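You operate a simulated robot arm through the tools that you are given. There is no shell and no other tool.

The job below is to be done with a simulated two-armed robot. You get a single attempt, and the scene is never put back.

## Task
Press the blue and green blocks down into their marked gaps.
Fine: each in the gap with its colour; slide the yellow bridge over them last.
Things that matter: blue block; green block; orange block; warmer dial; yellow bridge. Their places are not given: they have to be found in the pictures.

It is judged by the outcome, as a careful person would: the job done as asked, and still so three seconds after it is handed in. It fails if anything else is knocked over, pushed out of place, dropped, spilled or broken.

## Robot
Two 7-joint arms with two-finger grippers on one trunk that stands fixed in place. Base frame: the origin is at the foot of the trunk, x ahead of it, y to its left, z up. Lengths are in mm, angles in degrees, forces in N, time in s.
The left shoulder is at [25, 218, 1280], the right one opposite. With the tool pointing down near the work surface each hand reaches from about 100 to 740 mm from the base axis, measured 20 degrees to its own side. Payload 2.2 kg a hand.
The TCP of each hand is the grasp point between the finger pads, 19 mm short of the fingertips. In the tool frame z runs along the fingers and y along their closing line. Largest opening 116 mm; the body of the gripper starts 70 mm behind the TCP.
Orientation is that of the tool frame in the base frame, as [roll, pitch, yaw] about the fixed x, y, z axes, in that order (R = Rz(yaw) Ry(pitch) Rx(roll)). With the fingers straight down and closing along the base's y, the tool's x points along the base's -x, its y along +y and its z along -z.

## Interface
- The arms move only by the tool drive_tool. It takes "left_moves", "right_moves" or both (then of equal length, played together; a hand with none holds still); each is a list of rows, each a list of 7 numbers: the turn, a rotation vector about the base's x, y, z in degrees, then the shift along the base's x, y, z in mm, then the opening in per cent of the stroke, from 0 (shut) to 100 (fully open). In form: [[wx, wy, wz, tx, ty, tz, gripper], ...]. A call has 1 to 20 rows; each row shifts and turns the commanded pose from where the row before left it. Rows are played at 5 a second. More than 50 mm and 8.6 degrees between two rows, or a gripper value outside its range, and nothing of the call is played. A pose out of reach is approached as far as the arm can. The call stops where the force on the tool passes 40 N (or 10 N more than at its start, if that is more) or the arm is blocked; 0.2 s more then pass. Each finger halts on what it meets, pressing with about 33 N; the grip force reading is that of the motor and also rises with nothing between the fingers. The clock runs only during rows and for 0.2 s after the last one: add rows that do not move to give the fingers time. It gives the time, the measured TCP pose, the force on the tool (base axes), the opening and the grip force at its end, in the units of the frame above (readings bear some noise), with the torque about the TCP (base axes, N m) and any sound that the robot's microphone picked up, and new pictures: "pictures" is both (left out), scene, wrist or none (wrist: the cameras of the hands that moved).
- Cameras (640 x 400 px; columns grow to the right, rows downward): "scene" is now at [116.1, 40.3, 1437.8]; the picture's right is [0.46, -0.89, 0.00], its down [-0.60, -0.32, -0.73] and it looks along [0.65, 0.34, -0.68] (base axes); focal length 354 px, centre (320, 200). "left" rides on the left gripper at [69, 15, -97] in its tool frame; the picture's right is [-0.21, 0.98, 0.00], its down [-0.76, -0.17, -0.63] and it looks along [-0.62, -0.13, 0.77] (tool axes); focal length 251 px, centre (320, 200). "right" rides on the right gripper at [69, -15, -97] in its tool frame; the picture's right is [0.21, 0.98, 0.00], its down [-0.76, 0.17, -0.63] and it looks along [-0.62, 0.13, 0.77] (tool axes); focal length 251 px, centre (320, 200).
- lift_body(by): slides the trunk up (or, below 0, down) by that many mm; the arms and the scene camera ride with it, the base frame stays. It gives what a move gives, with no picture.
- turn_head(pan, tilt): turns the head with the scene camera to pan (to the left, within 80 degrees either way) and tilt (down, from -29 to 69), counted from straight ahead of the robot. It gives what a move gives, and a new picture of the scene camera.
- point_at(camera, pixels): for up to 12 pixels [column, row] of the newest picture of that camera ("zoom" is the newest enlarged one), the place [x, y, z] in the base frame of the surface seen there, good to about 2 mm. It takes no simulated time.
- close_up(camera, box): a new picture of the part [left, top, right, bottom] of that camera's present view, enlarged. It takes no simulated time.
- job_done(): hands the job in; it is judged then, once.

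Unless the task says otherwise, let go and move clear before handing in.

The tools are called after ">>>" as name(argument=value, ...) on one line, values as JSON. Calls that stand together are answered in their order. drive_tool: Moves the arms, as the interface text tells. Its arguments: {"type":"object","properties":{"left_moves":{"type":"array"},"right_moves":{"type":"array"},"pictures":{"type":"string","enum":["both","scene","wrist","none"]}},"required":[]} The other tools are called the same way: lift_body (by) slides the trunk up or down; turn_head (pan, tilt) turns the head that bears the scene camera; point_at (camera, pixels) gives the place of the surface under pixels of a picture; close_up (camera, box) takes an enlarged picture of a part of a camera's view; job_done () hands the job in.

At the start:

```text
time: 0.0
left_tcp_pos: [445.5, 476.3, 1086.9]
left_ee_rot: [-179.9, 0.0, 180.0]
left_ft_force: [0.0, -0.4, -0.8]
left_moment: [-0.01, -0.02, -0.02]
left_finger_gap: 115.9
left_grip_force: 0.0
right_tcp_pos: [400.4, 4.9, 1125.1]
right_ee_rot: [180.0, -0.1, -179.9]
right_ft_force: [-0.4, 0.6, -0.2]
right_moment: [0.02, 0.02, -0.05]
right_finger_gap: 115.9
right_grip_force: 0.1
trunk travel left (down, up): [-425.0, 65.0]
head pan, tilt: [27.6, 42.8]
```

scene: 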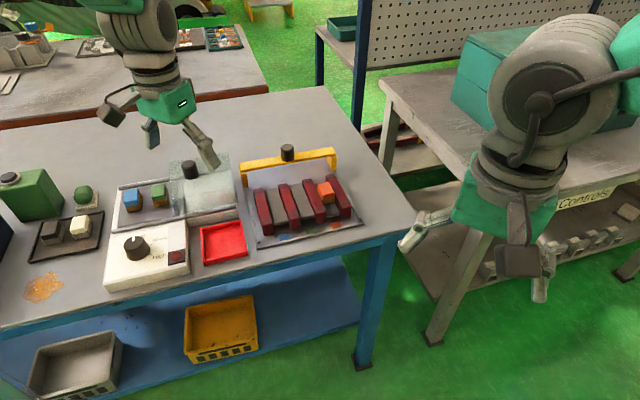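
right: 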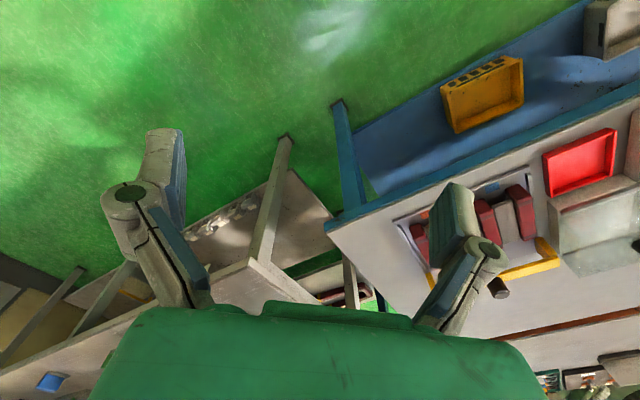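
left: 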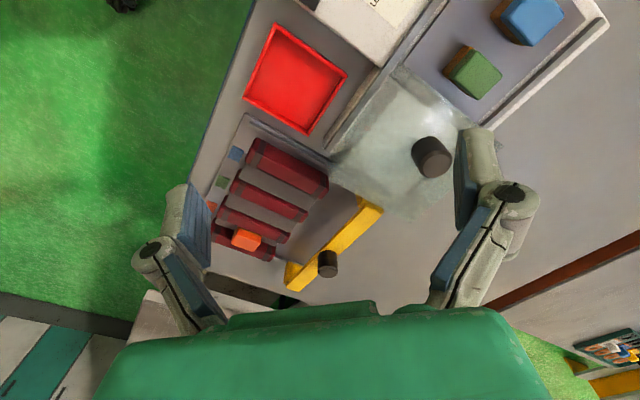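

The scene picture shows the warmer with blue and green blocks at about (132,197) and (158,193), a rack with maroon ribs at about (300,200), an orange block at (325,190), and the yellow bridge at (290,157). I'll enlarge these before moving.

>>> close_up(camera="scene", box=[230, 130, 380, 260])

>>> close_up(camera="scene", box=[90, 140, 250, 300])

>>> close_up(camera="left", box=[180, 100, 400, 300])

```text
3.08 times, centred on (305, 195) of scene
```

zoom: 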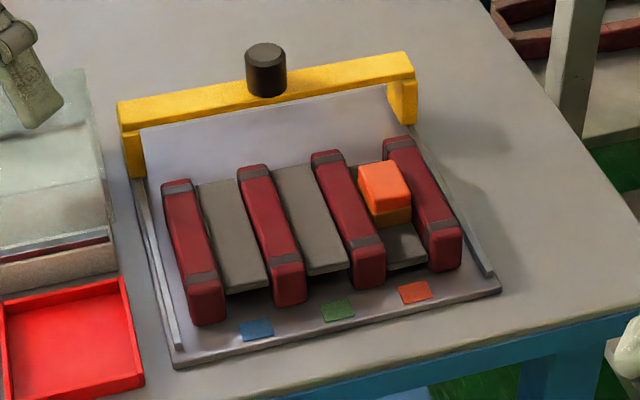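

```text
2.50 times, centred on (170, 220) of scene
```

zoom: 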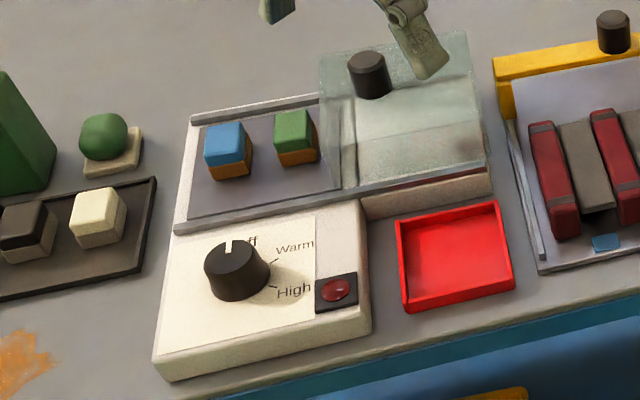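

```text
2.00 times, centred on (290, 200) of left
```

zoom: 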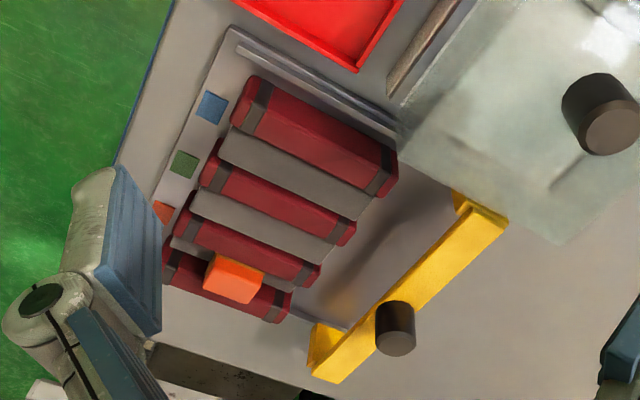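

The zoomed views show blue, green and orange tags at the front of the three gaps, with the orange block standing in the third gap, and the dial on "Off". I'll measure the main surfaces next.

>>> close_up(camera="scene", box=[230, 130, 380, 260])

>>> point_at(camera="zoom", pixels=[[178, 186], [206, 290], [253, 172], [290, 280], [325, 158], [368, 265], [400, 145], [445, 245], [235, 235], [310, 220], [405, 245], [385, 175]])

>>> point_at(camera="zoom", pixels=[[257, 330], [338, 310], [415, 292], [265, 50], [130, 115], [405, 65], [265, 135], [160, 280], [475, 240], [388, 218], [370, 190], [402, 190]])

>>> point_at(camera="scene", pixels=[[132, 195], [158, 190], [133, 208], [160, 203], [145, 212], [135, 240], [134, 258], [190, 165], [222, 240], [170, 185], [200, 130], [223, 255]])

```text
3.08 times, centred on (305, 195) of scene
```

zoom: 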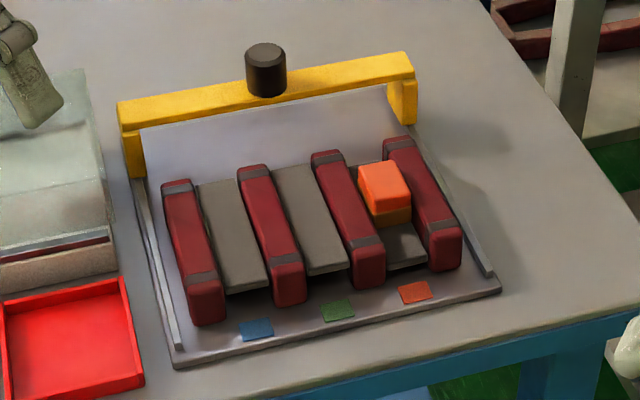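

```text
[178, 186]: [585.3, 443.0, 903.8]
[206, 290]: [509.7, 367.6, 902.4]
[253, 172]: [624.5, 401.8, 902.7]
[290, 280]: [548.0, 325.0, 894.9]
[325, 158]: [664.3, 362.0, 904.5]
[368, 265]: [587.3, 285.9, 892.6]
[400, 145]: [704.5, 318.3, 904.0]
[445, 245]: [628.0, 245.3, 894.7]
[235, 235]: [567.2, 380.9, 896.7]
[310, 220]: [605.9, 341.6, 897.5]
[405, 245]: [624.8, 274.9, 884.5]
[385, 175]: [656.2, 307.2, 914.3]
```

```text
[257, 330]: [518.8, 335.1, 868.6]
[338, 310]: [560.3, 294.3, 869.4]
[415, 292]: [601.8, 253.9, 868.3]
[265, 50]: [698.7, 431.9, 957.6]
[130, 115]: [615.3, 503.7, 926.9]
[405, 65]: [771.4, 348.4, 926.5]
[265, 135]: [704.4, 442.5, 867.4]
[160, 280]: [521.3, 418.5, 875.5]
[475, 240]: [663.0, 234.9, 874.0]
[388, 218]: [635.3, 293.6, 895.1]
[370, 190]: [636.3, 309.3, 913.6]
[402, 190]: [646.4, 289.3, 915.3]
```

```text
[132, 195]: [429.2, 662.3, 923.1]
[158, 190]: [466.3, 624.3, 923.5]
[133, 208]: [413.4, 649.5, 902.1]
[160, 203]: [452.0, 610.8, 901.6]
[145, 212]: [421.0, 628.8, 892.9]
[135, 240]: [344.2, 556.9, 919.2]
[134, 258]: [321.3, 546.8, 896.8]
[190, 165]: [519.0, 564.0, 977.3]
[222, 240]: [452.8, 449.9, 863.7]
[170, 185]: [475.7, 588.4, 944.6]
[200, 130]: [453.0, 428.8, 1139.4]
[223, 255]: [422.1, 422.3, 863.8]
```

Strips in gaps 1 and 2 are at about 897, while gap 3 is at about 884 with the orange top at 914. I'll zoom in tighter on the orange block, the loose blocks and the dial before deciding anything.

>>> close_up(camera="scene", box=[300, 165, 360, 225])

>>> close_up(camera="scene", box=[110, 170, 200, 230])

>>> close_up(camera="scene", box=[100, 215, 190, 290])

>>> close_up(camera="left", box=[200, 180, 320, 280])

>>> close_up(camera="scene", box=[250, 170, 320, 250])

```text
6.67 times, centred on (330, 195) of scene
```

zoom: 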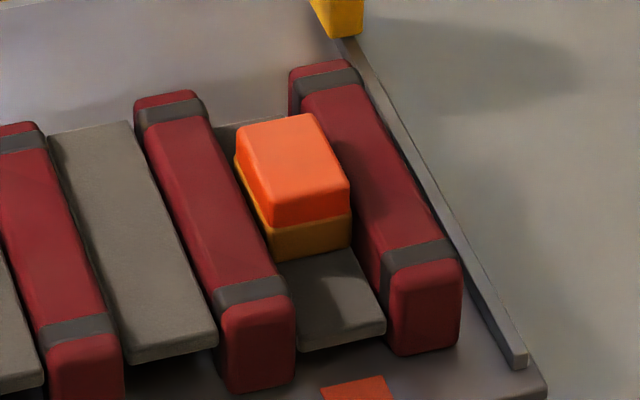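

```text
6.67 times, centred on (155, 200) of scene
```

zoom: 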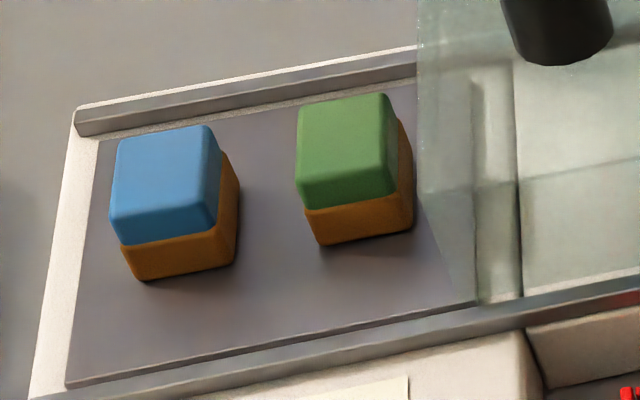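

```text
5.33 times, centred on (145, 252) of scene
```

zoom: 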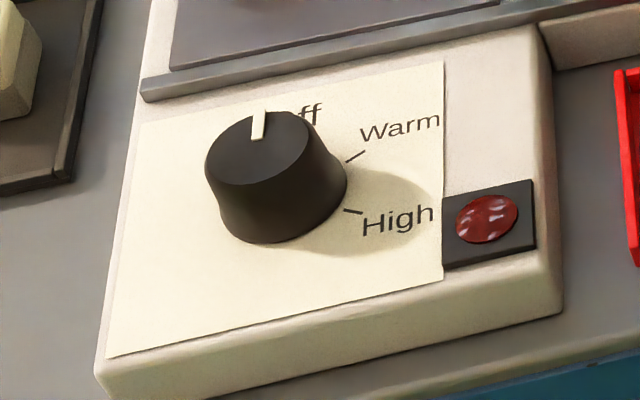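

```text
4.00 times, centred on (260, 230) of left
```

zoom: 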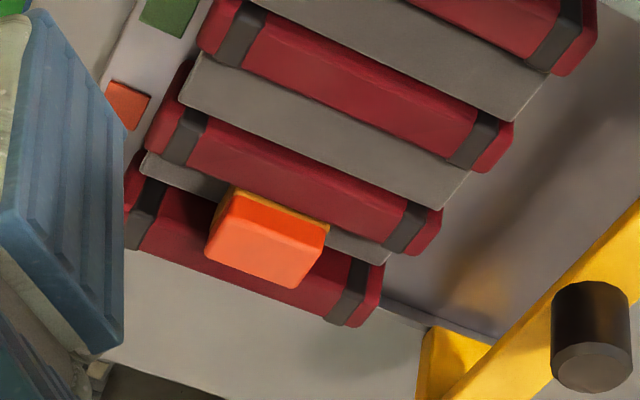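

```text
5.00 times, centred on (285, 210) of scene
```

zoom: 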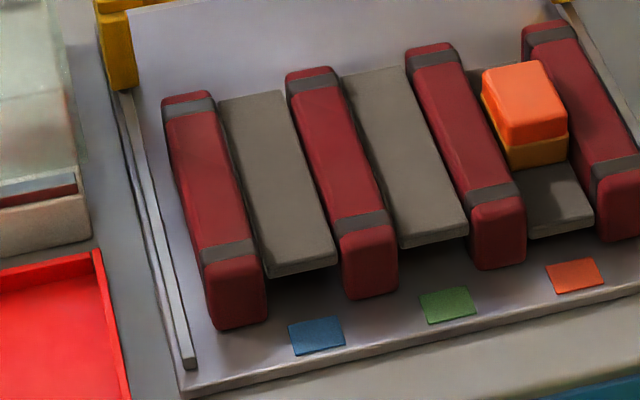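

The strips in gaps 1 and 2 sit up with shadow beneath them, and the orange block has sunk its strip, so the blocks press down against something springy. I'll measure the block corners exactly, plus the strips and the bridge legs.

>>> close_up(camera="scene", box=[110, 170, 200, 230])

>>> point_at(camera="zoom", pixels=[[125, 145], [205, 133], [118, 232], [208, 218], [306, 115], [382, 101], [307, 196], [388, 180], [160, 270], [360, 235], [270, 250], [250, 115]])

>>> point_at(camera="zoom", pixels=[[240, 107], [250, 370], [140, 165], [190, 200], [320, 130], [375, 165], [80, 150], [55, 250], [445, 180], [500, 200], [560, 250], [130, 252]])

>>> close_up(camera="scene", box=[250, 170, 350, 250])

>>> point_at(camera="zoom", pixels=[[112, 100], [167, 92], [160, 220], [215, 208], [185, 150], [60, 100], [100, 170], [425, 205], [380, 75], [380, 115], [445, 100], [300, 150]])

```text
6.67 times, centred on (155, 200) of scene
```

zoom: 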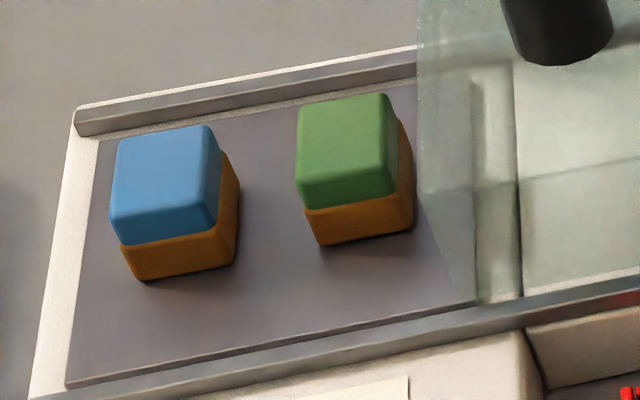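

```text
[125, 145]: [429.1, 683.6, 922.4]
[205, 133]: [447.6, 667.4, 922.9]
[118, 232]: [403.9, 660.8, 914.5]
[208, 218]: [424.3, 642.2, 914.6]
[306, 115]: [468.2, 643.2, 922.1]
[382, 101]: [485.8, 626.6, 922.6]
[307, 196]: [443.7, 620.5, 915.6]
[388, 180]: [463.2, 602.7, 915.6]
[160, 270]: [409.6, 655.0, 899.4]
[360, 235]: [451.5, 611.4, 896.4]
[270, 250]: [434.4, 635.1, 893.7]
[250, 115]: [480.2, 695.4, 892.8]
```

```text
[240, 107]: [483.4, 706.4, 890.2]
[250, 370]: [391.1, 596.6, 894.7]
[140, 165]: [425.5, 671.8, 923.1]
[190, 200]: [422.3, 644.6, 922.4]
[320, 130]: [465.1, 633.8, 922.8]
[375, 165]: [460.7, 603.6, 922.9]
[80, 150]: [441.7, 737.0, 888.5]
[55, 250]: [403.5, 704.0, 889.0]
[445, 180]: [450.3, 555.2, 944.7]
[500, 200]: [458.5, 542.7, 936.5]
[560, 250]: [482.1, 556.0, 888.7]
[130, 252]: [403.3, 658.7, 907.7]
```

```text
5.00 times, centred on (300, 210) of scene
```

zoom: 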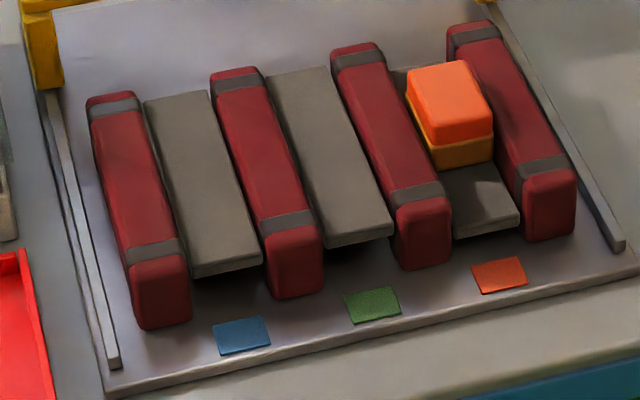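

```text
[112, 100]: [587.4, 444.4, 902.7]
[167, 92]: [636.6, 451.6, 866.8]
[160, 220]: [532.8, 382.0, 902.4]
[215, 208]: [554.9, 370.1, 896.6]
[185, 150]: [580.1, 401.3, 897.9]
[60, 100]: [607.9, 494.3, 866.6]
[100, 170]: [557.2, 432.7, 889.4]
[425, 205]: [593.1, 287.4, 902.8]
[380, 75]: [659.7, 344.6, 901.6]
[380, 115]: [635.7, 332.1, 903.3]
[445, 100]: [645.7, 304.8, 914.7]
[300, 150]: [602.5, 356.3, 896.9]
```

The blue top centre is about (427.5, 664.5) and green about (466, 624). Both are roughly 31 wide by 36 by 31 high, turned about 45° like the ribs. I'll take the left hand above the blue block with the fingers closing along the rib direction.

>>> drive_tool(left_moves=[[0, 0, -7.5, -3, 31.4, -12.8, 60], [0, 0, -7.5, -3, 31.4, -12.8, 60], [0, 0, -7.5, -3, 31.4, -12.8, 60], [0, 0, -7.5, -3, 31.4, -12.8, 60], [0, 0, -7.5, -3, 31.4, -12.8, 60], [0, 0, -7.5, -3, 31.4, -12.8, 60], [0, 0, 0, 0, 0, 0, 60]])

```text
time: 1.6
left_tcp_pos: [424.4, 665.7, 1010.8]
left_ee_rot: [-180.0, 0.3, 135.0]
left_ft_force: [0.6, -0.3, 0.0]
left_moment: [0.02, 0.0, 0.0]
left_finger_gap: 69.6
left_grip_force: 0.1
right_tcp_pos: [397.1, 3.9, 1126.0]
right_ee_rot: [180.0, 0.1, -179.9]
right_ft_force: [0.2, 0.3, 0.2]
right_moment: [-0.01, -0.02, -0.01]
right_finger_gap: 115.9
right_grip_force: 0.0
trunk travel left (down, up): [-425.0, 65.0]
head pan, tilt: [27.6, 42.8]
```

scene: 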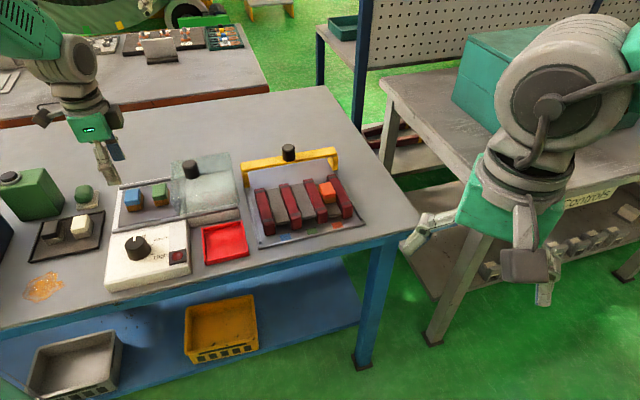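
left: 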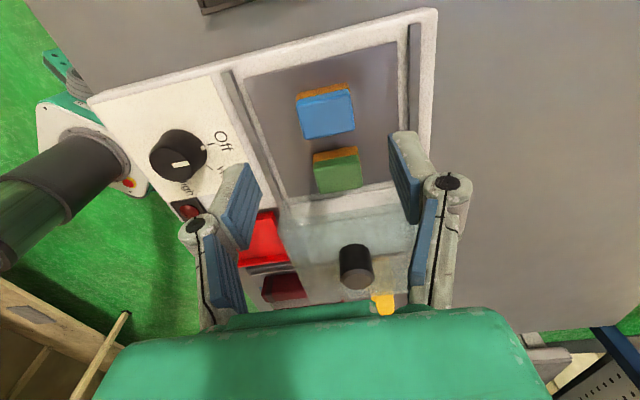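

The left picture shows the blue top at (328,112) and green at (337,173), square with the fingers. I'll measure them from this closer view.

>>> point_at(camera="left", pixels=[[298, 100], [350, 90], [303, 137], [354, 128], [326, 114], [315, 164], [358, 156], [317, 192], [361, 184], [338, 175], [280, 110], [380, 100]])

>>> close_up(camera="left", box=[230, 60, 430, 230])

```text
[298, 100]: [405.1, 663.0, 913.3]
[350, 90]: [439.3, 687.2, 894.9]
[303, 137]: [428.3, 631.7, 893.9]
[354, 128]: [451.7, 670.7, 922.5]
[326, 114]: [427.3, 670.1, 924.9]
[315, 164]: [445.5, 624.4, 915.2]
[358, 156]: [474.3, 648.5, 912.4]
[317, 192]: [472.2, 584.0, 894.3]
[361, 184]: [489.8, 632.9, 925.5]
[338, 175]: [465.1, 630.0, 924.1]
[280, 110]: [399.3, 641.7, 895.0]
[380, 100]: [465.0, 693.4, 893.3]
```

```text
2.35 times, centred on (330, 145) of left
```

zoom: 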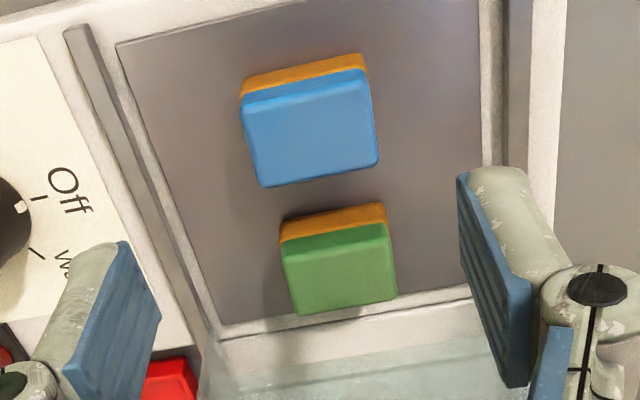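

The blue top's corners in the zoom are near (247,102), (367,72), (264,182) and (376,162). I'll sample just inside them and then descend.

>>> point_at(camera="zoom", pixels=[[250, 108], [365, 80], [267, 180], [373, 160], [286, 249], [388, 228], [298, 309], [393, 294], [310, 130], [338, 265]])

```text
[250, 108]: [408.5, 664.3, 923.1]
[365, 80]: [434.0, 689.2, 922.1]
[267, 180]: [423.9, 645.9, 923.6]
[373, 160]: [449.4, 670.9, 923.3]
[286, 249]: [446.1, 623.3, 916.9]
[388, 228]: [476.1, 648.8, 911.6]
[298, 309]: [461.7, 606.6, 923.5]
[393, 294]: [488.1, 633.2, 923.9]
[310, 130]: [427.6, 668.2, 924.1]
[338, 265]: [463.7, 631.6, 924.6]
```

Blue's centre is about (428.5, 666.5) and green's about (467, 626.5). I'll descend most of the way over blue and check the alignment.

>>> drive_tool(left_moves=[[0, 0, 0, 1, 1, -35, 60], [0, 0, 0, 0, 0, -30, 60], [0, 0, 0, 0, 0, 0, 60]])

```text
time: 2.4
left_tcp_pos: [425.3, 668.4, 944.3]
left_ee_rot: [180.0, 0.3, 135.0]
left_ft_force: [0.0, -0.3, -0.4]
left_moment: [0.0, 0.01, 0.0]
left_finger_gap: 69.6
left_grip_force: 0.1
right_tcp_pos: [396.5, 6.4, 1126.1]
right_ee_rot: [-179.9, 0.1, -180.0]
right_ft_force: [-0.5, -0.6, -0.1]
right_moment: [0.05, -0.06, 0.0]
right_finger_gap: 116.1
right_grip_force: 0.1
trunk travel left (down, up): [-425.0, 65.0]
head pan, tilt: [27.6, 42.8]
```

scene: 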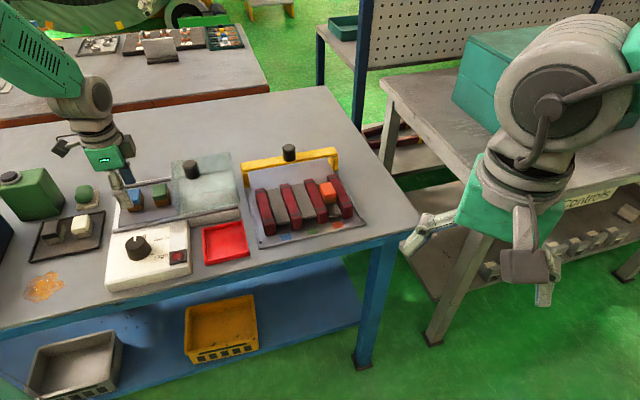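
left: 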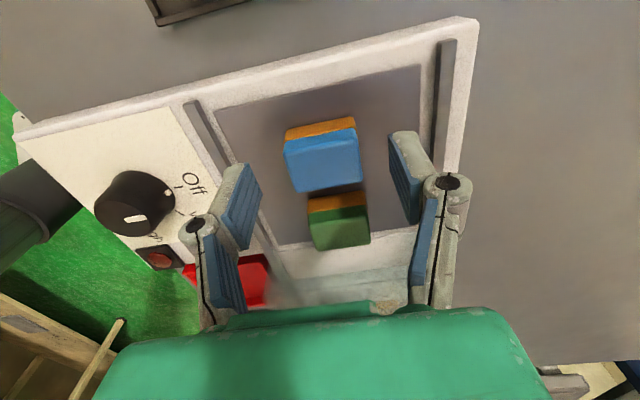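

The TCP projects to about (320,164) at the block-top height and blue's centre is at about (323,163), so the hand is aligned. I'll descend 29 mm and close.

>>> drive_tool(left_moves=[[0, 0, 0, 0, 0, -15, 60], [0, 0, 0, 0, 0, -14, 60], [0, 0, 0, 0, 0, 0, 60], [0, 0, 0, 0, 0, 0, 25], [0, 0, 0, 0, 0, 0, 25]], pictures="wrist")

```text
time: 3.6
left_tcp_pos: [425.4, 664.9, 919.0]
left_ee_rot: [179.9, 0.2, 135.0]
left_ft_force: [-0.1, -1.1, -0.7]
left_moment: [-0.01, 0.02, -0.01]
left_finger_gap: 41.8
left_grip_force: 32.6
right_tcp_pos: [397.0, 1.4, 1126.8]
right_ee_rot: [179.9, 0.0, -180.0]
right_ft_force: [0.7, -1.0, -1.0]
right_moment: [-0.06, 0.0, 0.0]
right_finger_gap: 116.0
right_grip_force: 0.0
trunk travel left (down, up): [-425.0, 65.0]
head pan, tilt: [27.6, 42.8]
```

left: 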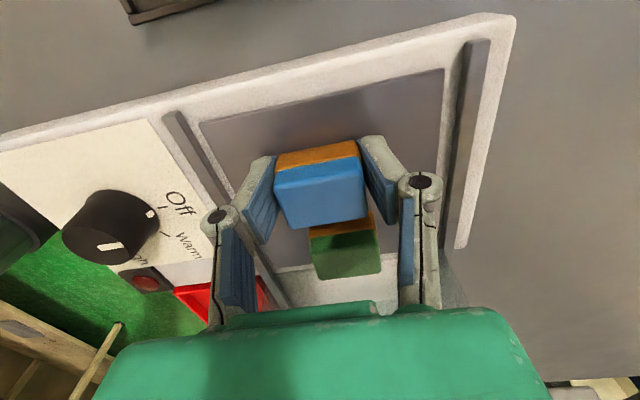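

Blue is held (gap 41.8, grip 32.6 N). I'll lift it well clear of the lid knob (top about 977) and carry it toward gap 1.

>>> drive_tool(left_moves=[[0, 0, 0, 0, 0, 0, 25], [0, 0, 0, 0, 0, 30, 25], [0, 0, 0, 0, 0, 45, 25], [0, 0, 0, 0, 0, 45, 25], [0, 0, 0, 20, -40, 0, 25], [0, 0, 0, 20, -40, 0, 25], [0, 0, 0, 20, -40, 0, 25], [0, 0, 0, 20, -40, 0, 25], [0, 0, 0, 20, -40, 0, 25], [0, 0, 0, 20, -40, 0, 25], [0, 0, 0, 20, -40, -10, 25], [0, 0, 0, 0, 0, -30, 25], [0, 0, 0, 0, 0, 0, 25]])

```text
time: 6.4
left_tcp_pos: [566.1, 386.5, 997.4]
left_ee_rot: [-180.0, 0.3, 135.0]
left_ft_force: [0.2, 0.4, -0.6]
left_moment: [-0.03, -0.02, 0.02]
left_finger_gap: 41.7
left_grip_force: 33.1
right_tcp_pos: [395.8, 5.3, 1126.1]
right_ee_rot: [-179.9, 0.1, 179.9]
right_ft_force: [-0.5, 0.6, -0.2]
right_moment: [-0.02, 0.02, 0.01]
right_finger_gap: 115.9
right_grip_force: 0.1
trunk travel left (down, up): [-425.0, 65.0]
head pan, tilt: [27.6, 42.8]
```

scene: 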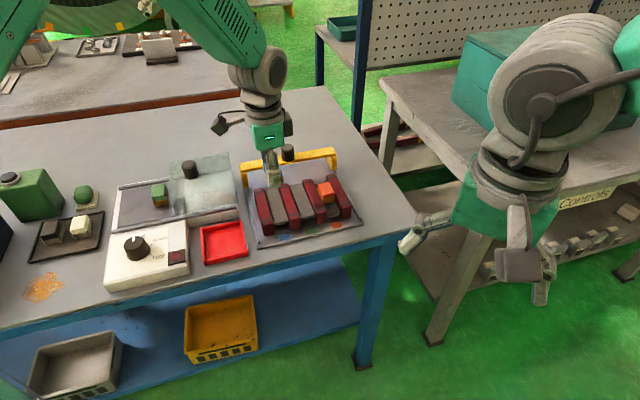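
left: 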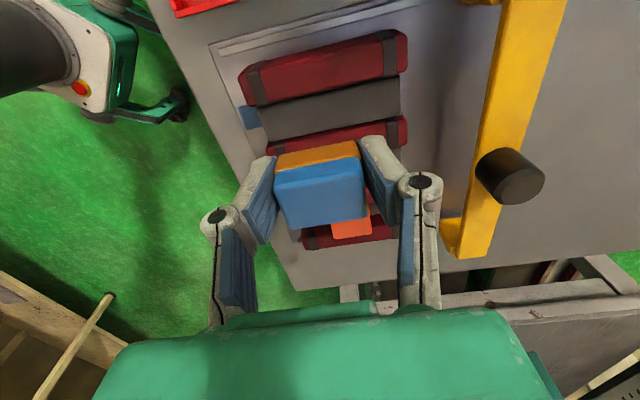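

Blue hangs above the rack, and the ribs are visible at (325,70) and (340,130). I'll measure the rib edges around gap 1 from this view.

>>> close_up(camera="left", box=[220, 20, 430, 150])

>>> point_at(camera="zoom", pixels=[[320, 95], [330, 150], [340, 190], [345, 240], [335, 225], [350, 300], [355, 330], [360, 355], [100, 300], [70, 170], [560, 60], [510, 250]])

```text
3.05 times, centred on (325, 85) of left
```

zoom: 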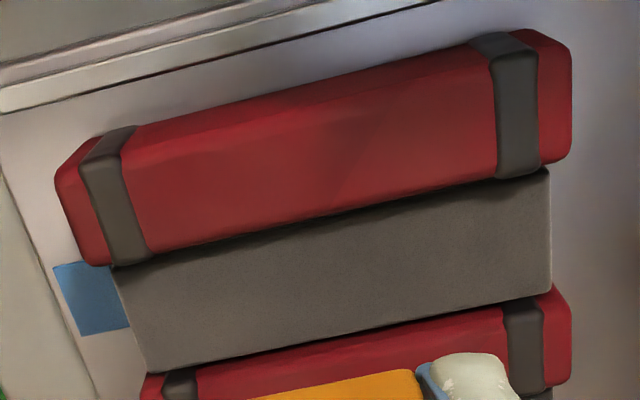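

```text
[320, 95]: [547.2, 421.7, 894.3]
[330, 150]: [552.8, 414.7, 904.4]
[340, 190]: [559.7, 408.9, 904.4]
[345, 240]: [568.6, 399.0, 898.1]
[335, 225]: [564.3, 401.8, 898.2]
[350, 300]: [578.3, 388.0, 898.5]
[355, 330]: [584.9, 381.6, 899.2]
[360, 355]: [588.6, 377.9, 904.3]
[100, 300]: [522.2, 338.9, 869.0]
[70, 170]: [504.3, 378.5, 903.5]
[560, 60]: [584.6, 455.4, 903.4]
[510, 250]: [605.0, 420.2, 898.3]
```

Gap 1 spans v ≈ 112.5–146 along (x−y)/√2, so its centre is 129.3, which puts the target at about (570, 387). Now I'll measure where the held block sits.

>>> close_up(camera="left", box=[240, 120, 400, 240])

>>> point_at(camera="left", pixels=[[279, 190], [358, 175], [291, 225], [362, 214], [320, 200], [280, 160], [355, 147], [318, 158]])

>>> close_up(camera="scene", box=[230, 130, 350, 230])

```text
3.33 times, centred on (320, 180) of left
```

zoom: 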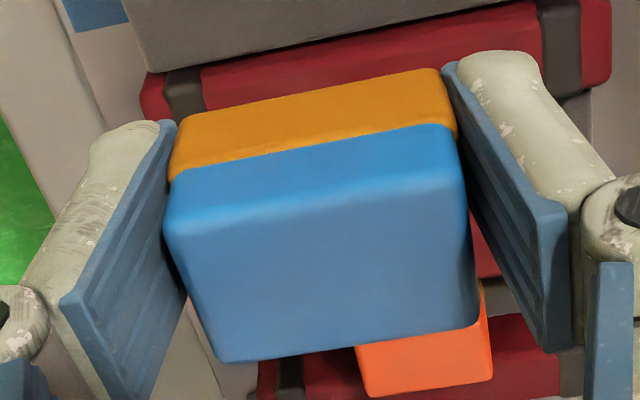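

```text
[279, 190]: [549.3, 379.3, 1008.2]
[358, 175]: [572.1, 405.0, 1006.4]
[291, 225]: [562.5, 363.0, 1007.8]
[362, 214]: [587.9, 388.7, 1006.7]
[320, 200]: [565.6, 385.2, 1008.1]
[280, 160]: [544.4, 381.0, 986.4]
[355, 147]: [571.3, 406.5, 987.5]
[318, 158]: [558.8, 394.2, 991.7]
```

```text
4.00 times, centred on (290, 180) of scene
```

zoom: 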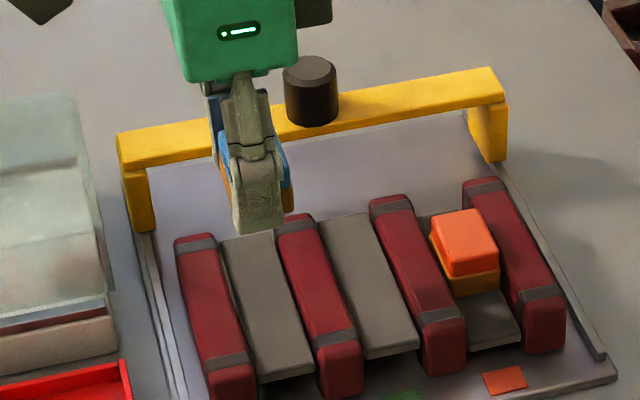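

The wrist view leaves a few millimetres of doubt about where the block sits across the gap, so I'll cross-check with the scene camera on the visible sliver of block and on the fingertip.

>>> close_up(camera="scene", box=[275, 155, 315, 195])

>>> close_up(camera="scene", box=[270, 150, 320, 190])

```text
10.00 times, centred on (295, 175) of scene
```

zoom: 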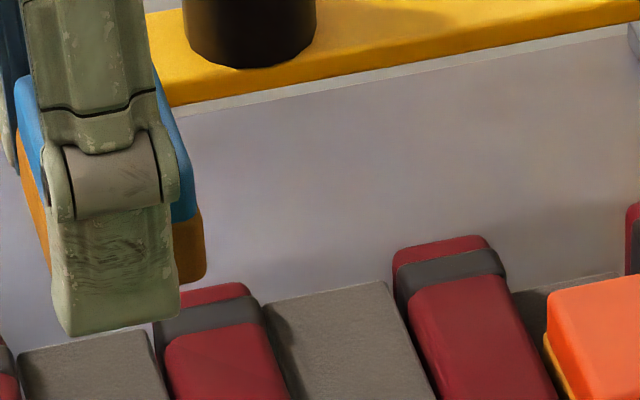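

```text
10.00 times, centred on (295, 170) of scene
```

zoom: 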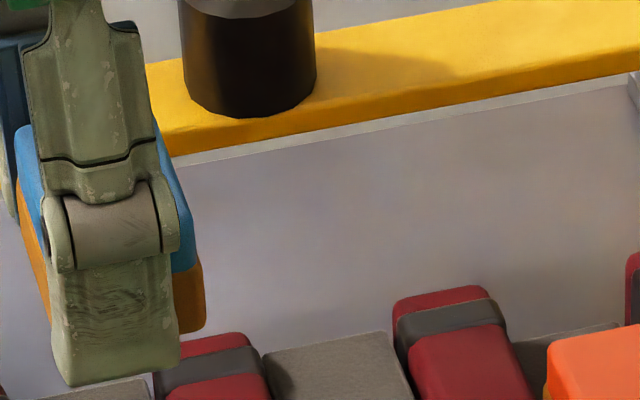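

>>> point_at(camera="zoom", pixels=[[185, 230], [195, 300], [190, 325], [200, 270], [30, 200], [28, 215], [40, 270], [70, 370], [165, 350], [110, 350], [25, 150], [203, 310]])

```text
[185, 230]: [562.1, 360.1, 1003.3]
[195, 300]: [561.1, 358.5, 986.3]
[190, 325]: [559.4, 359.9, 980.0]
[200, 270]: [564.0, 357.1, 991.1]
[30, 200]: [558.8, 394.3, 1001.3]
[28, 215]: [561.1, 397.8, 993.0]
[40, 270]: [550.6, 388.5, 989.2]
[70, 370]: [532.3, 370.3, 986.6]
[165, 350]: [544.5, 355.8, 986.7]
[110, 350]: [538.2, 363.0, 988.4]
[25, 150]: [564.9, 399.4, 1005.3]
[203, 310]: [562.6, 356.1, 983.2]
```

Scene points put the block at v 116–146.2, centred on 131.1 and 30.5 wide, with its bottom near 978. The gap centre is about 129.3, so I'll shift 1.8 mm across and 4 mm along, then come down to just above the ribs.

>>> drive_tool(left_moves=[[0, 0, 0, 1.5, 4.1, -20, 25], [0, 0, 0, 0, 0, -30, 25], [0, 0, 0, 0, 0, -18, 25], [0, 0, 0, 0, 0, 0, 25]])

>>> close_up(camera="scene", box=[245, 160, 325, 230])

>>> close_up(camera="left", box=[220, 80, 420, 240])

```text
time: 7.4
left_tcp_pos: [567.8, 389.5, 932.2]
left_ee_rot: [179.9, 0.2, 135.0]
left_ft_force: [-0.5, 0.4, -1.2]
left_moment: [0.0, -0.03, -0.02]
left_finger_gap: 41.7
left_grip_force: 32.9
right_tcp_pos: [396.1, 4.3, 1125.2]
right_ee_rot: [180.0, 0.1, 179.9]
right_ft_force: [-0.4, 0.5, -0.5]
right_moment: [0.0, -0.01, 0.06]
right_finger_gap: 116.3
right_grip_force: 0.0
trunk travel left (down, up): [-425.0, 65.0]
head pan, tilt: [27.6, 42.8]
```

scene: 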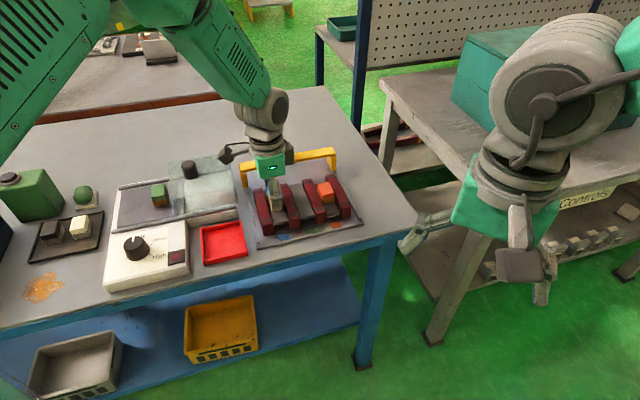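
left: 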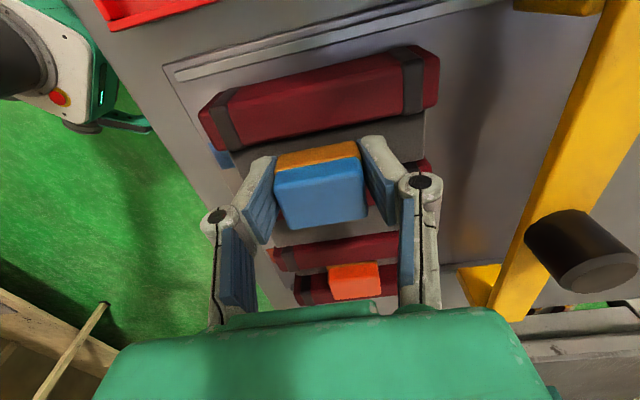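

```text
5.71 times, centred on (285, 195) of scene
```

zoom: 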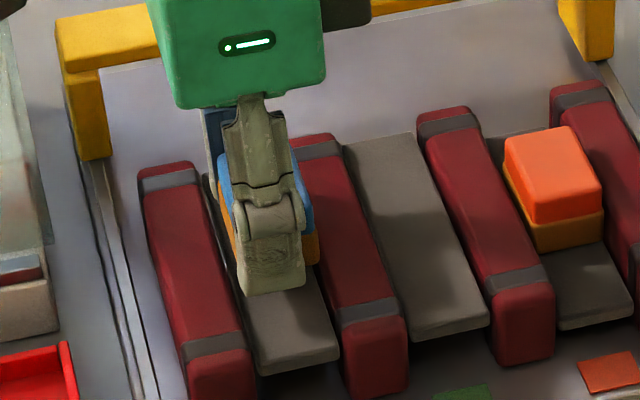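

```text
2.50 times, centred on (320, 160) of left
```

zoom: 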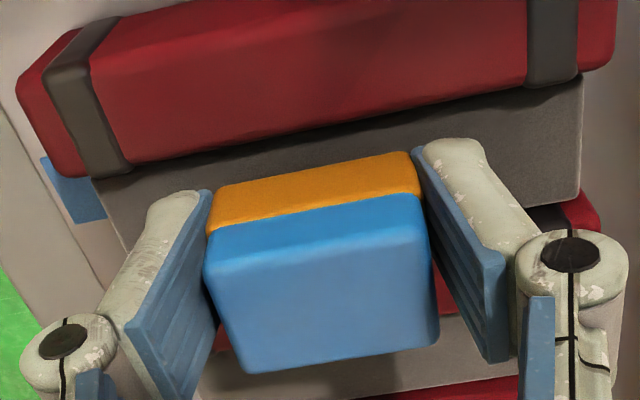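

The block is now about 7 mm above the rib tops and lined up with the gap. I'll lower in small steps and watch the force.

>>> drive_tool(left_moves=[[0, 0, 0, 0, 0, -3, 25], [0, 0, 0, 0, 0, -3, 25], [0, 0, 0, 0, 0, -2, 25], [0, 0, 0, 0, 0, -1, 25], [0, 0, 0, 0, 0, 0, 25]])

>>> close_up(camera="scene", box=[245, 160, 325, 230])

>>> close_up(camera="left", box=[220, 80, 420, 240])

```text
time: 8.6
left_tcp_pos: [567.9, 389.7, 922.0]
left_ee_rot: [179.9, 0.1, 135.0]
left_ft_force: [-1.3, 0.0, -0.2]
left_moment: [-0.01, 0.01, 0.04]
left_finger_gap: 41.9
left_grip_force: 33.2
right_tcp_pos: [396.4, 4.2, 1125.0]
right_ee_rot: [180.0, 0.1, -180.0]
right_ft_force: [0.5, -0.5, 0.2]
right_moment: [0.01, 0.02, -0.03]
right_finger_gap: 116.1
right_grip_force: 0.1
trunk travel left (down, up): [-425.0, 65.0]
head pan, tilt: [27.6, 42.8]
```

scene: 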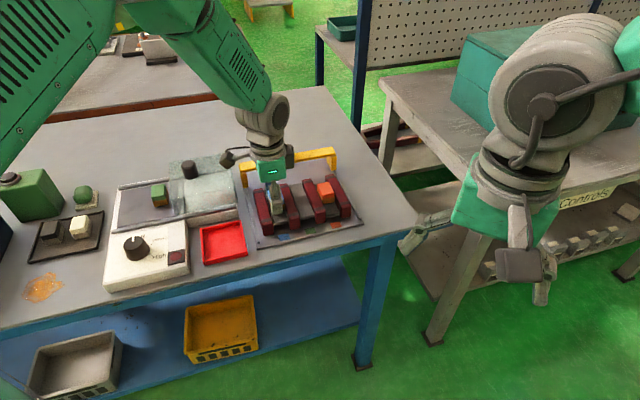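
left: 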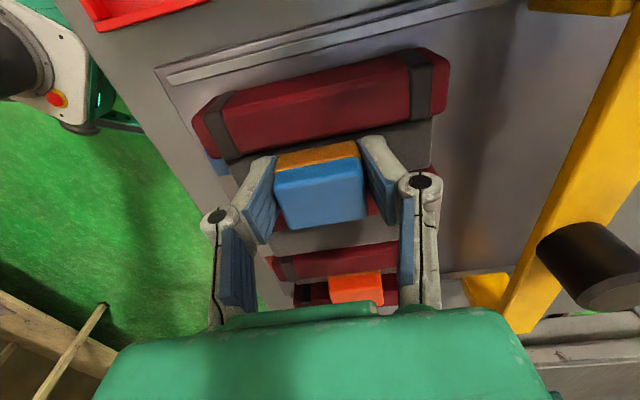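

```text
5.71 times, centred on (285, 195) of scene
```

zoom: 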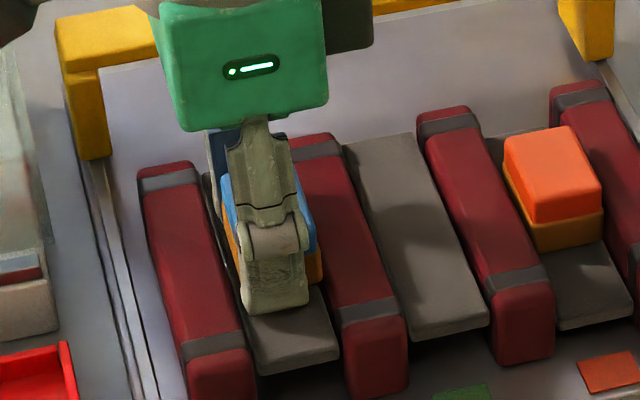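

```text
2.50 times, centred on (320, 160) of left
```

zoom: 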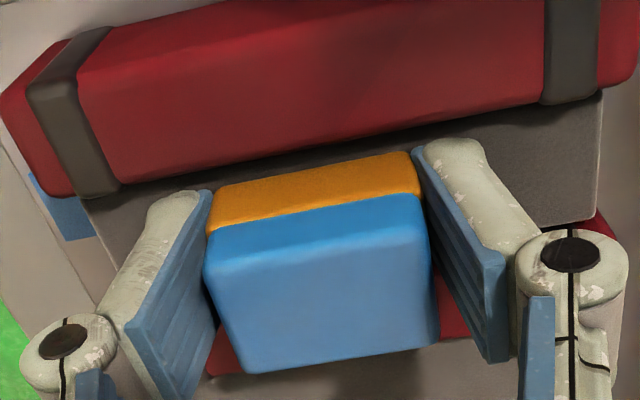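

The block bottom is now about level with the rib tops. In the scene zoom the brown base at (316,270) looks close to rib 2's edge, so I'll measure both again before going further.

>>> point_at(camera="zoom", pixels=[[300, 105], [310, 135], [315, 165], [215, 195], [230, 225], [320, 155], [410, 180], [418, 195], [225, 350], [440, 325], [320, 280], [270, 140]])

>>> close_up(camera="scene", box=[265, 180, 305, 220])

>>> point_at(camera="zoom", pixels=[[240, 60], [250, 110], [255, 150], [265, 165], [280, 170], [262, 90], [100, 60], [105, 90], [60, 150], [110, 200], [240, 200], [300, 200]])

```text
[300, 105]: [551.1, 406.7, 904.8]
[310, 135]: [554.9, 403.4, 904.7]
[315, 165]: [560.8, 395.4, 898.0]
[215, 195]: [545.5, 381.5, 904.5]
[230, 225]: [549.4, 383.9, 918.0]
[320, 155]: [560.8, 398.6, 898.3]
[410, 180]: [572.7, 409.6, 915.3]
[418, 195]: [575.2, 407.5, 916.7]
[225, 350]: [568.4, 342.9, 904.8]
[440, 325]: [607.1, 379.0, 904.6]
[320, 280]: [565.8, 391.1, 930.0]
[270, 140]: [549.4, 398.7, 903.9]
```

```text
10.00 times, centred on (285, 200) of scene
```

zoom: 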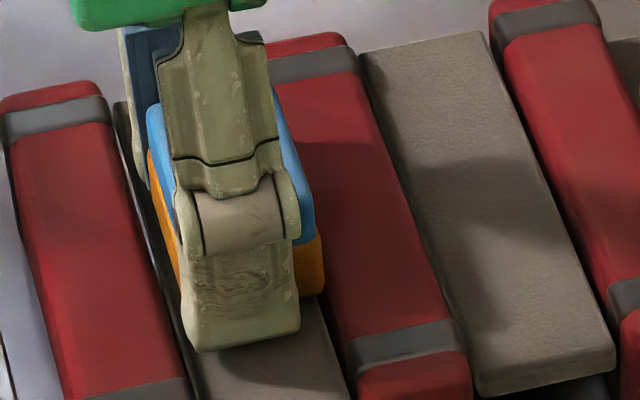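

```text
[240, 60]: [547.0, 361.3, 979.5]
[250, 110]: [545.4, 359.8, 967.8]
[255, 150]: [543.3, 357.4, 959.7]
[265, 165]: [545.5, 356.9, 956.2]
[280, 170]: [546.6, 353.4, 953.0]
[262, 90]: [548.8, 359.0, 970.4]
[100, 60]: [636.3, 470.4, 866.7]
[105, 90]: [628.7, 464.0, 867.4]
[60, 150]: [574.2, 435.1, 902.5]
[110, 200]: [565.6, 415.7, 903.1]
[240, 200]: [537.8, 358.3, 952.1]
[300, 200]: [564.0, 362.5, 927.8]
```

The base's near face is at v≈115.8 and the gap runs about 111.5–146.5, so the block sits about 2 mm too far toward rib 2. I'll shift it back 2 mm and ease down.

>>> drive_tool(left_moves=[[0, 0, 0, -1.4, 1.4, 0, 25], [0, 0, 0, 0, 0, -1, 25], [0, 0, 0, 0, 0, -1, 25], [0, 0, 0, 0, 0, -1, 25], [0, 0, 0, 0, 0, 0, 25]])

>>> close_up(camera="left", box=[220, 80, 420, 240])

>>> point_at(camera="zoom", pixels=[[320, 280], [310, 145], [215, 195], [410, 180], [230, 225], [418, 200], [315, 180], [560, 150]])

>>> close_up(camera="scene", box=[265, 180, 305, 220])

```text
time: 9.8
left_tcp_pos: [564.7, 389.6, 919.1]
left_ee_rot: [180.0, 0.2, 135.0]
left_ft_force: [1.5, 1.6, 3.7]
left_moment: [0.06, -0.16, -0.01]
left_finger_gap: 41.8
left_grip_force: 32.8
right_tcp_pos: [398.1, 3.5, 1125.7]
right_ee_rot: [-180.0, 0.1, -180.0]
right_ft_force: [-0.2, 0.3, 0.2]
right_moment: [0.0, 0.01, 0.01]
right_finger_gap: 116.3
right_grip_force: 0.0
trunk travel left (down, up): [-425.0, 65.0]
head pan, tilt: [27.6, 42.8]
```

scene: 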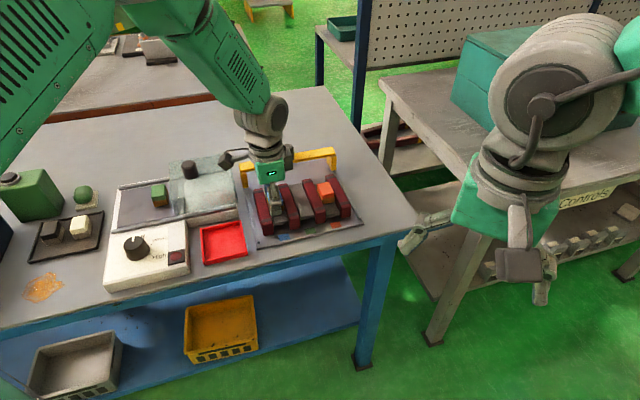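
left: 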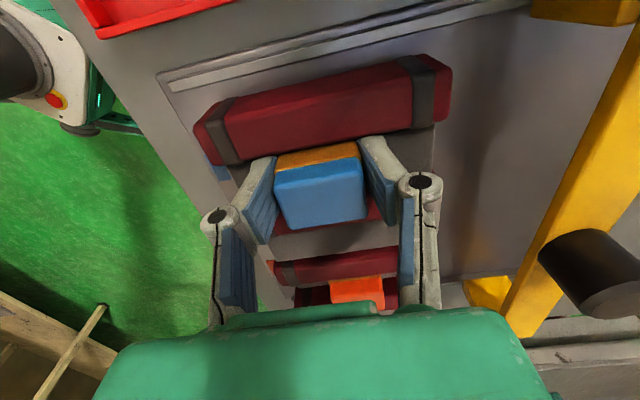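

```text
2.50 times, centred on (320, 160) of left
```

zoom: 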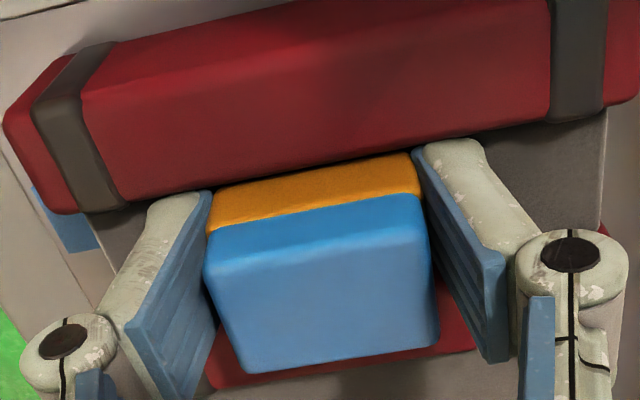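

```text
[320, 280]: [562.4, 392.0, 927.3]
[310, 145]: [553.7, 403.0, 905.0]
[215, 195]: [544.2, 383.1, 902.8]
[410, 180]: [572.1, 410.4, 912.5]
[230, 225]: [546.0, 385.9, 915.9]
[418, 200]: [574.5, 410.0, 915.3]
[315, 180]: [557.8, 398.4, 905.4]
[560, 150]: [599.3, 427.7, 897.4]
```

```text
10.00 times, centred on (285, 200) of scene
```

zoom: 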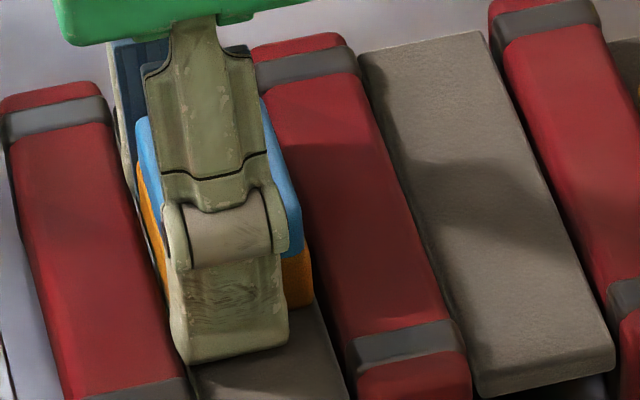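

Blue is centred in the gap (near face v≈113.5), and there are 3.7 N of upward force, so it has touched the strip. I'll press gently in small steps to feel the stiffness.

>>> drive_tool(left_moves=[[0, 0, 0, 0, 0, -1, 25], [0, 0, 0, 0, 0, -1, 25], [0, 0, 0, 0, 0, -1, 25], [0, 0, 0, 0, 0, 0, 25]], pictures="wrist")

```text
time: 10.8
left_tcp_pos: [564.9, 390.1, 916.2]
left_ee_rot: [-180.0, 0.1, 135.0]
left_ft_force: [1.2, 1.3, 3.4]
left_moment: [0.06, -0.1, 0.04]
left_finger_gap: 41.7
left_grip_force: 33.1
right_tcp_pos: [397.3, 4.0, 1125.4]
right_ee_rot: [-180.0, -0.1, 179.9]
right_ft_force: [-0.1, 0.3, 0.0]
right_moment: [-0.02, 0.01, 0.0]
right_finger_gap: 115.9
right_grip_force: 0.0
trunk travel left (down, up): [-425.0, 65.0]
head pan, tilt: [27.6, 42.8]
```

left: 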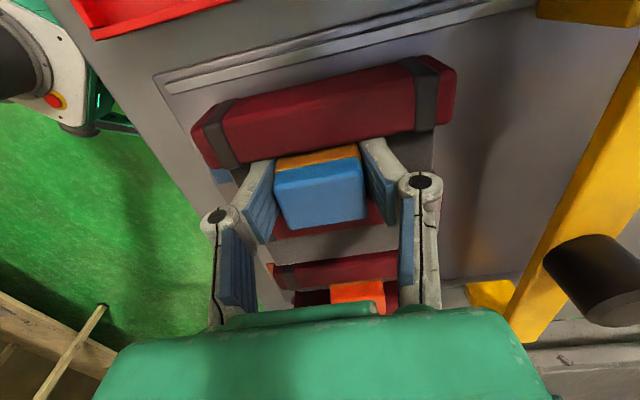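

There was hardly any extra force (3.4 N) over 3 mm, so it yields easily. I'll keep pressing toward the orange block's level.

>>> drive_tool(left_moves=[[0, 0, 0, 0, 0, -1, 25], [0, 0, 0, 0, 0, -1, 25], [0, 0, 0, 0, 0, -1, 25], [0, 0, 0, 0, 0, 0, 25]], pictures="both")

>>> close_up(camera="left", box=[220, 80, 420, 240])

>>> point_at(camera="zoom", pixels=[[320, 280], [400, 220], [250, 330], [415, 330], [575, 180], [130, 230], [215, 195], [410, 180]])

>>> close_up(camera="scene", box=[255, 180, 315, 230])

```text
time: 11.8
left_tcp_pos: [565.4, 389.9, 912.1]
left_ee_rot: [-179.9, 0.1, 135.0]
left_ft_force: [-0.5, 1.5, 3.1]
left_moment: [0.06, -0.08, 0.05]
left_finger_gap: 41.6
left_grip_force: 33.0
right_tcp_pos: [396.7, 3.1, 1125.7]
right_ee_rot: [-180.0, 0.1, 179.9]
right_ft_force: [-0.1, -0.2, 0.7]
right_moment: [0.03, 0.02, 0.03]
right_finger_gap: 116.2
right_grip_force: 0.1
trunk travel left (down, up): [-425.0, 65.0]
head pan, tilt: [27.6, 42.8]
```

scene: 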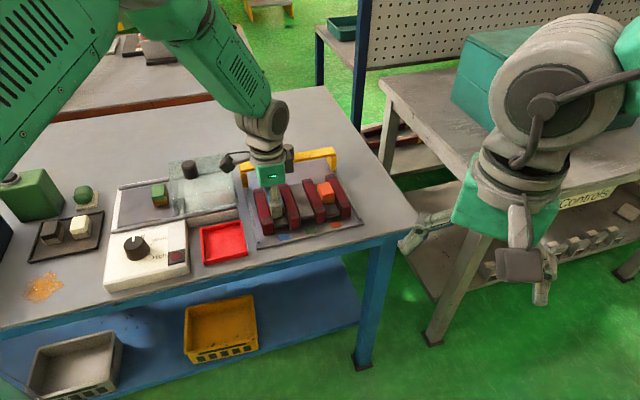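
left: 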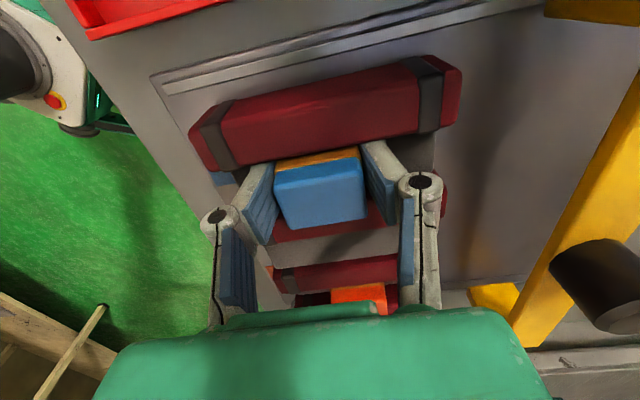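

```text
2.50 times, centred on (320, 160) of left
```

zoom: 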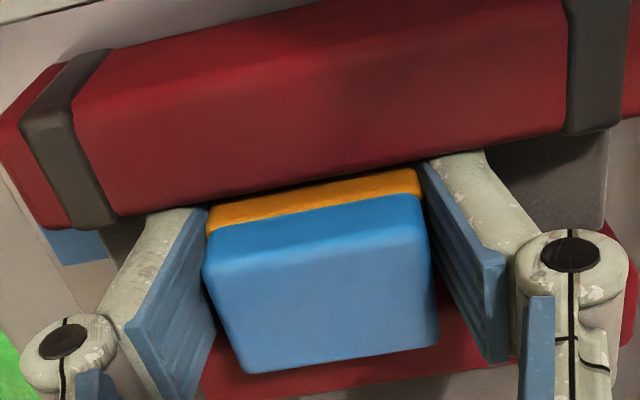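

```text
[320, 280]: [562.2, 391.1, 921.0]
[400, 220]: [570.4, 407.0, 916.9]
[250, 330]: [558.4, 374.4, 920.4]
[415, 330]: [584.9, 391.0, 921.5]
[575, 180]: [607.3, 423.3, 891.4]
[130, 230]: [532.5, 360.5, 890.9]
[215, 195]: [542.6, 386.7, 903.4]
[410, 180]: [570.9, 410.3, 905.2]
```

```text
8.00 times, centred on (285, 205) of scene
```

zoom: 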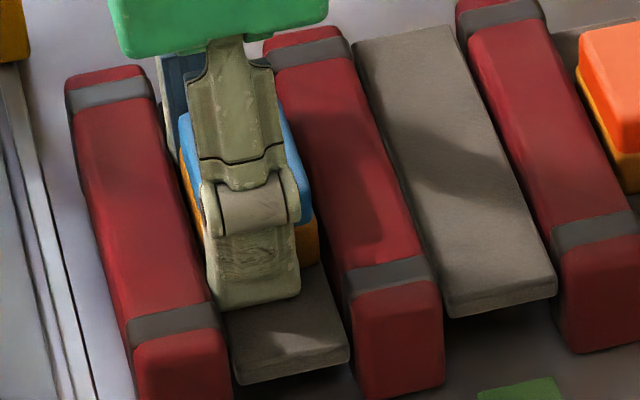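

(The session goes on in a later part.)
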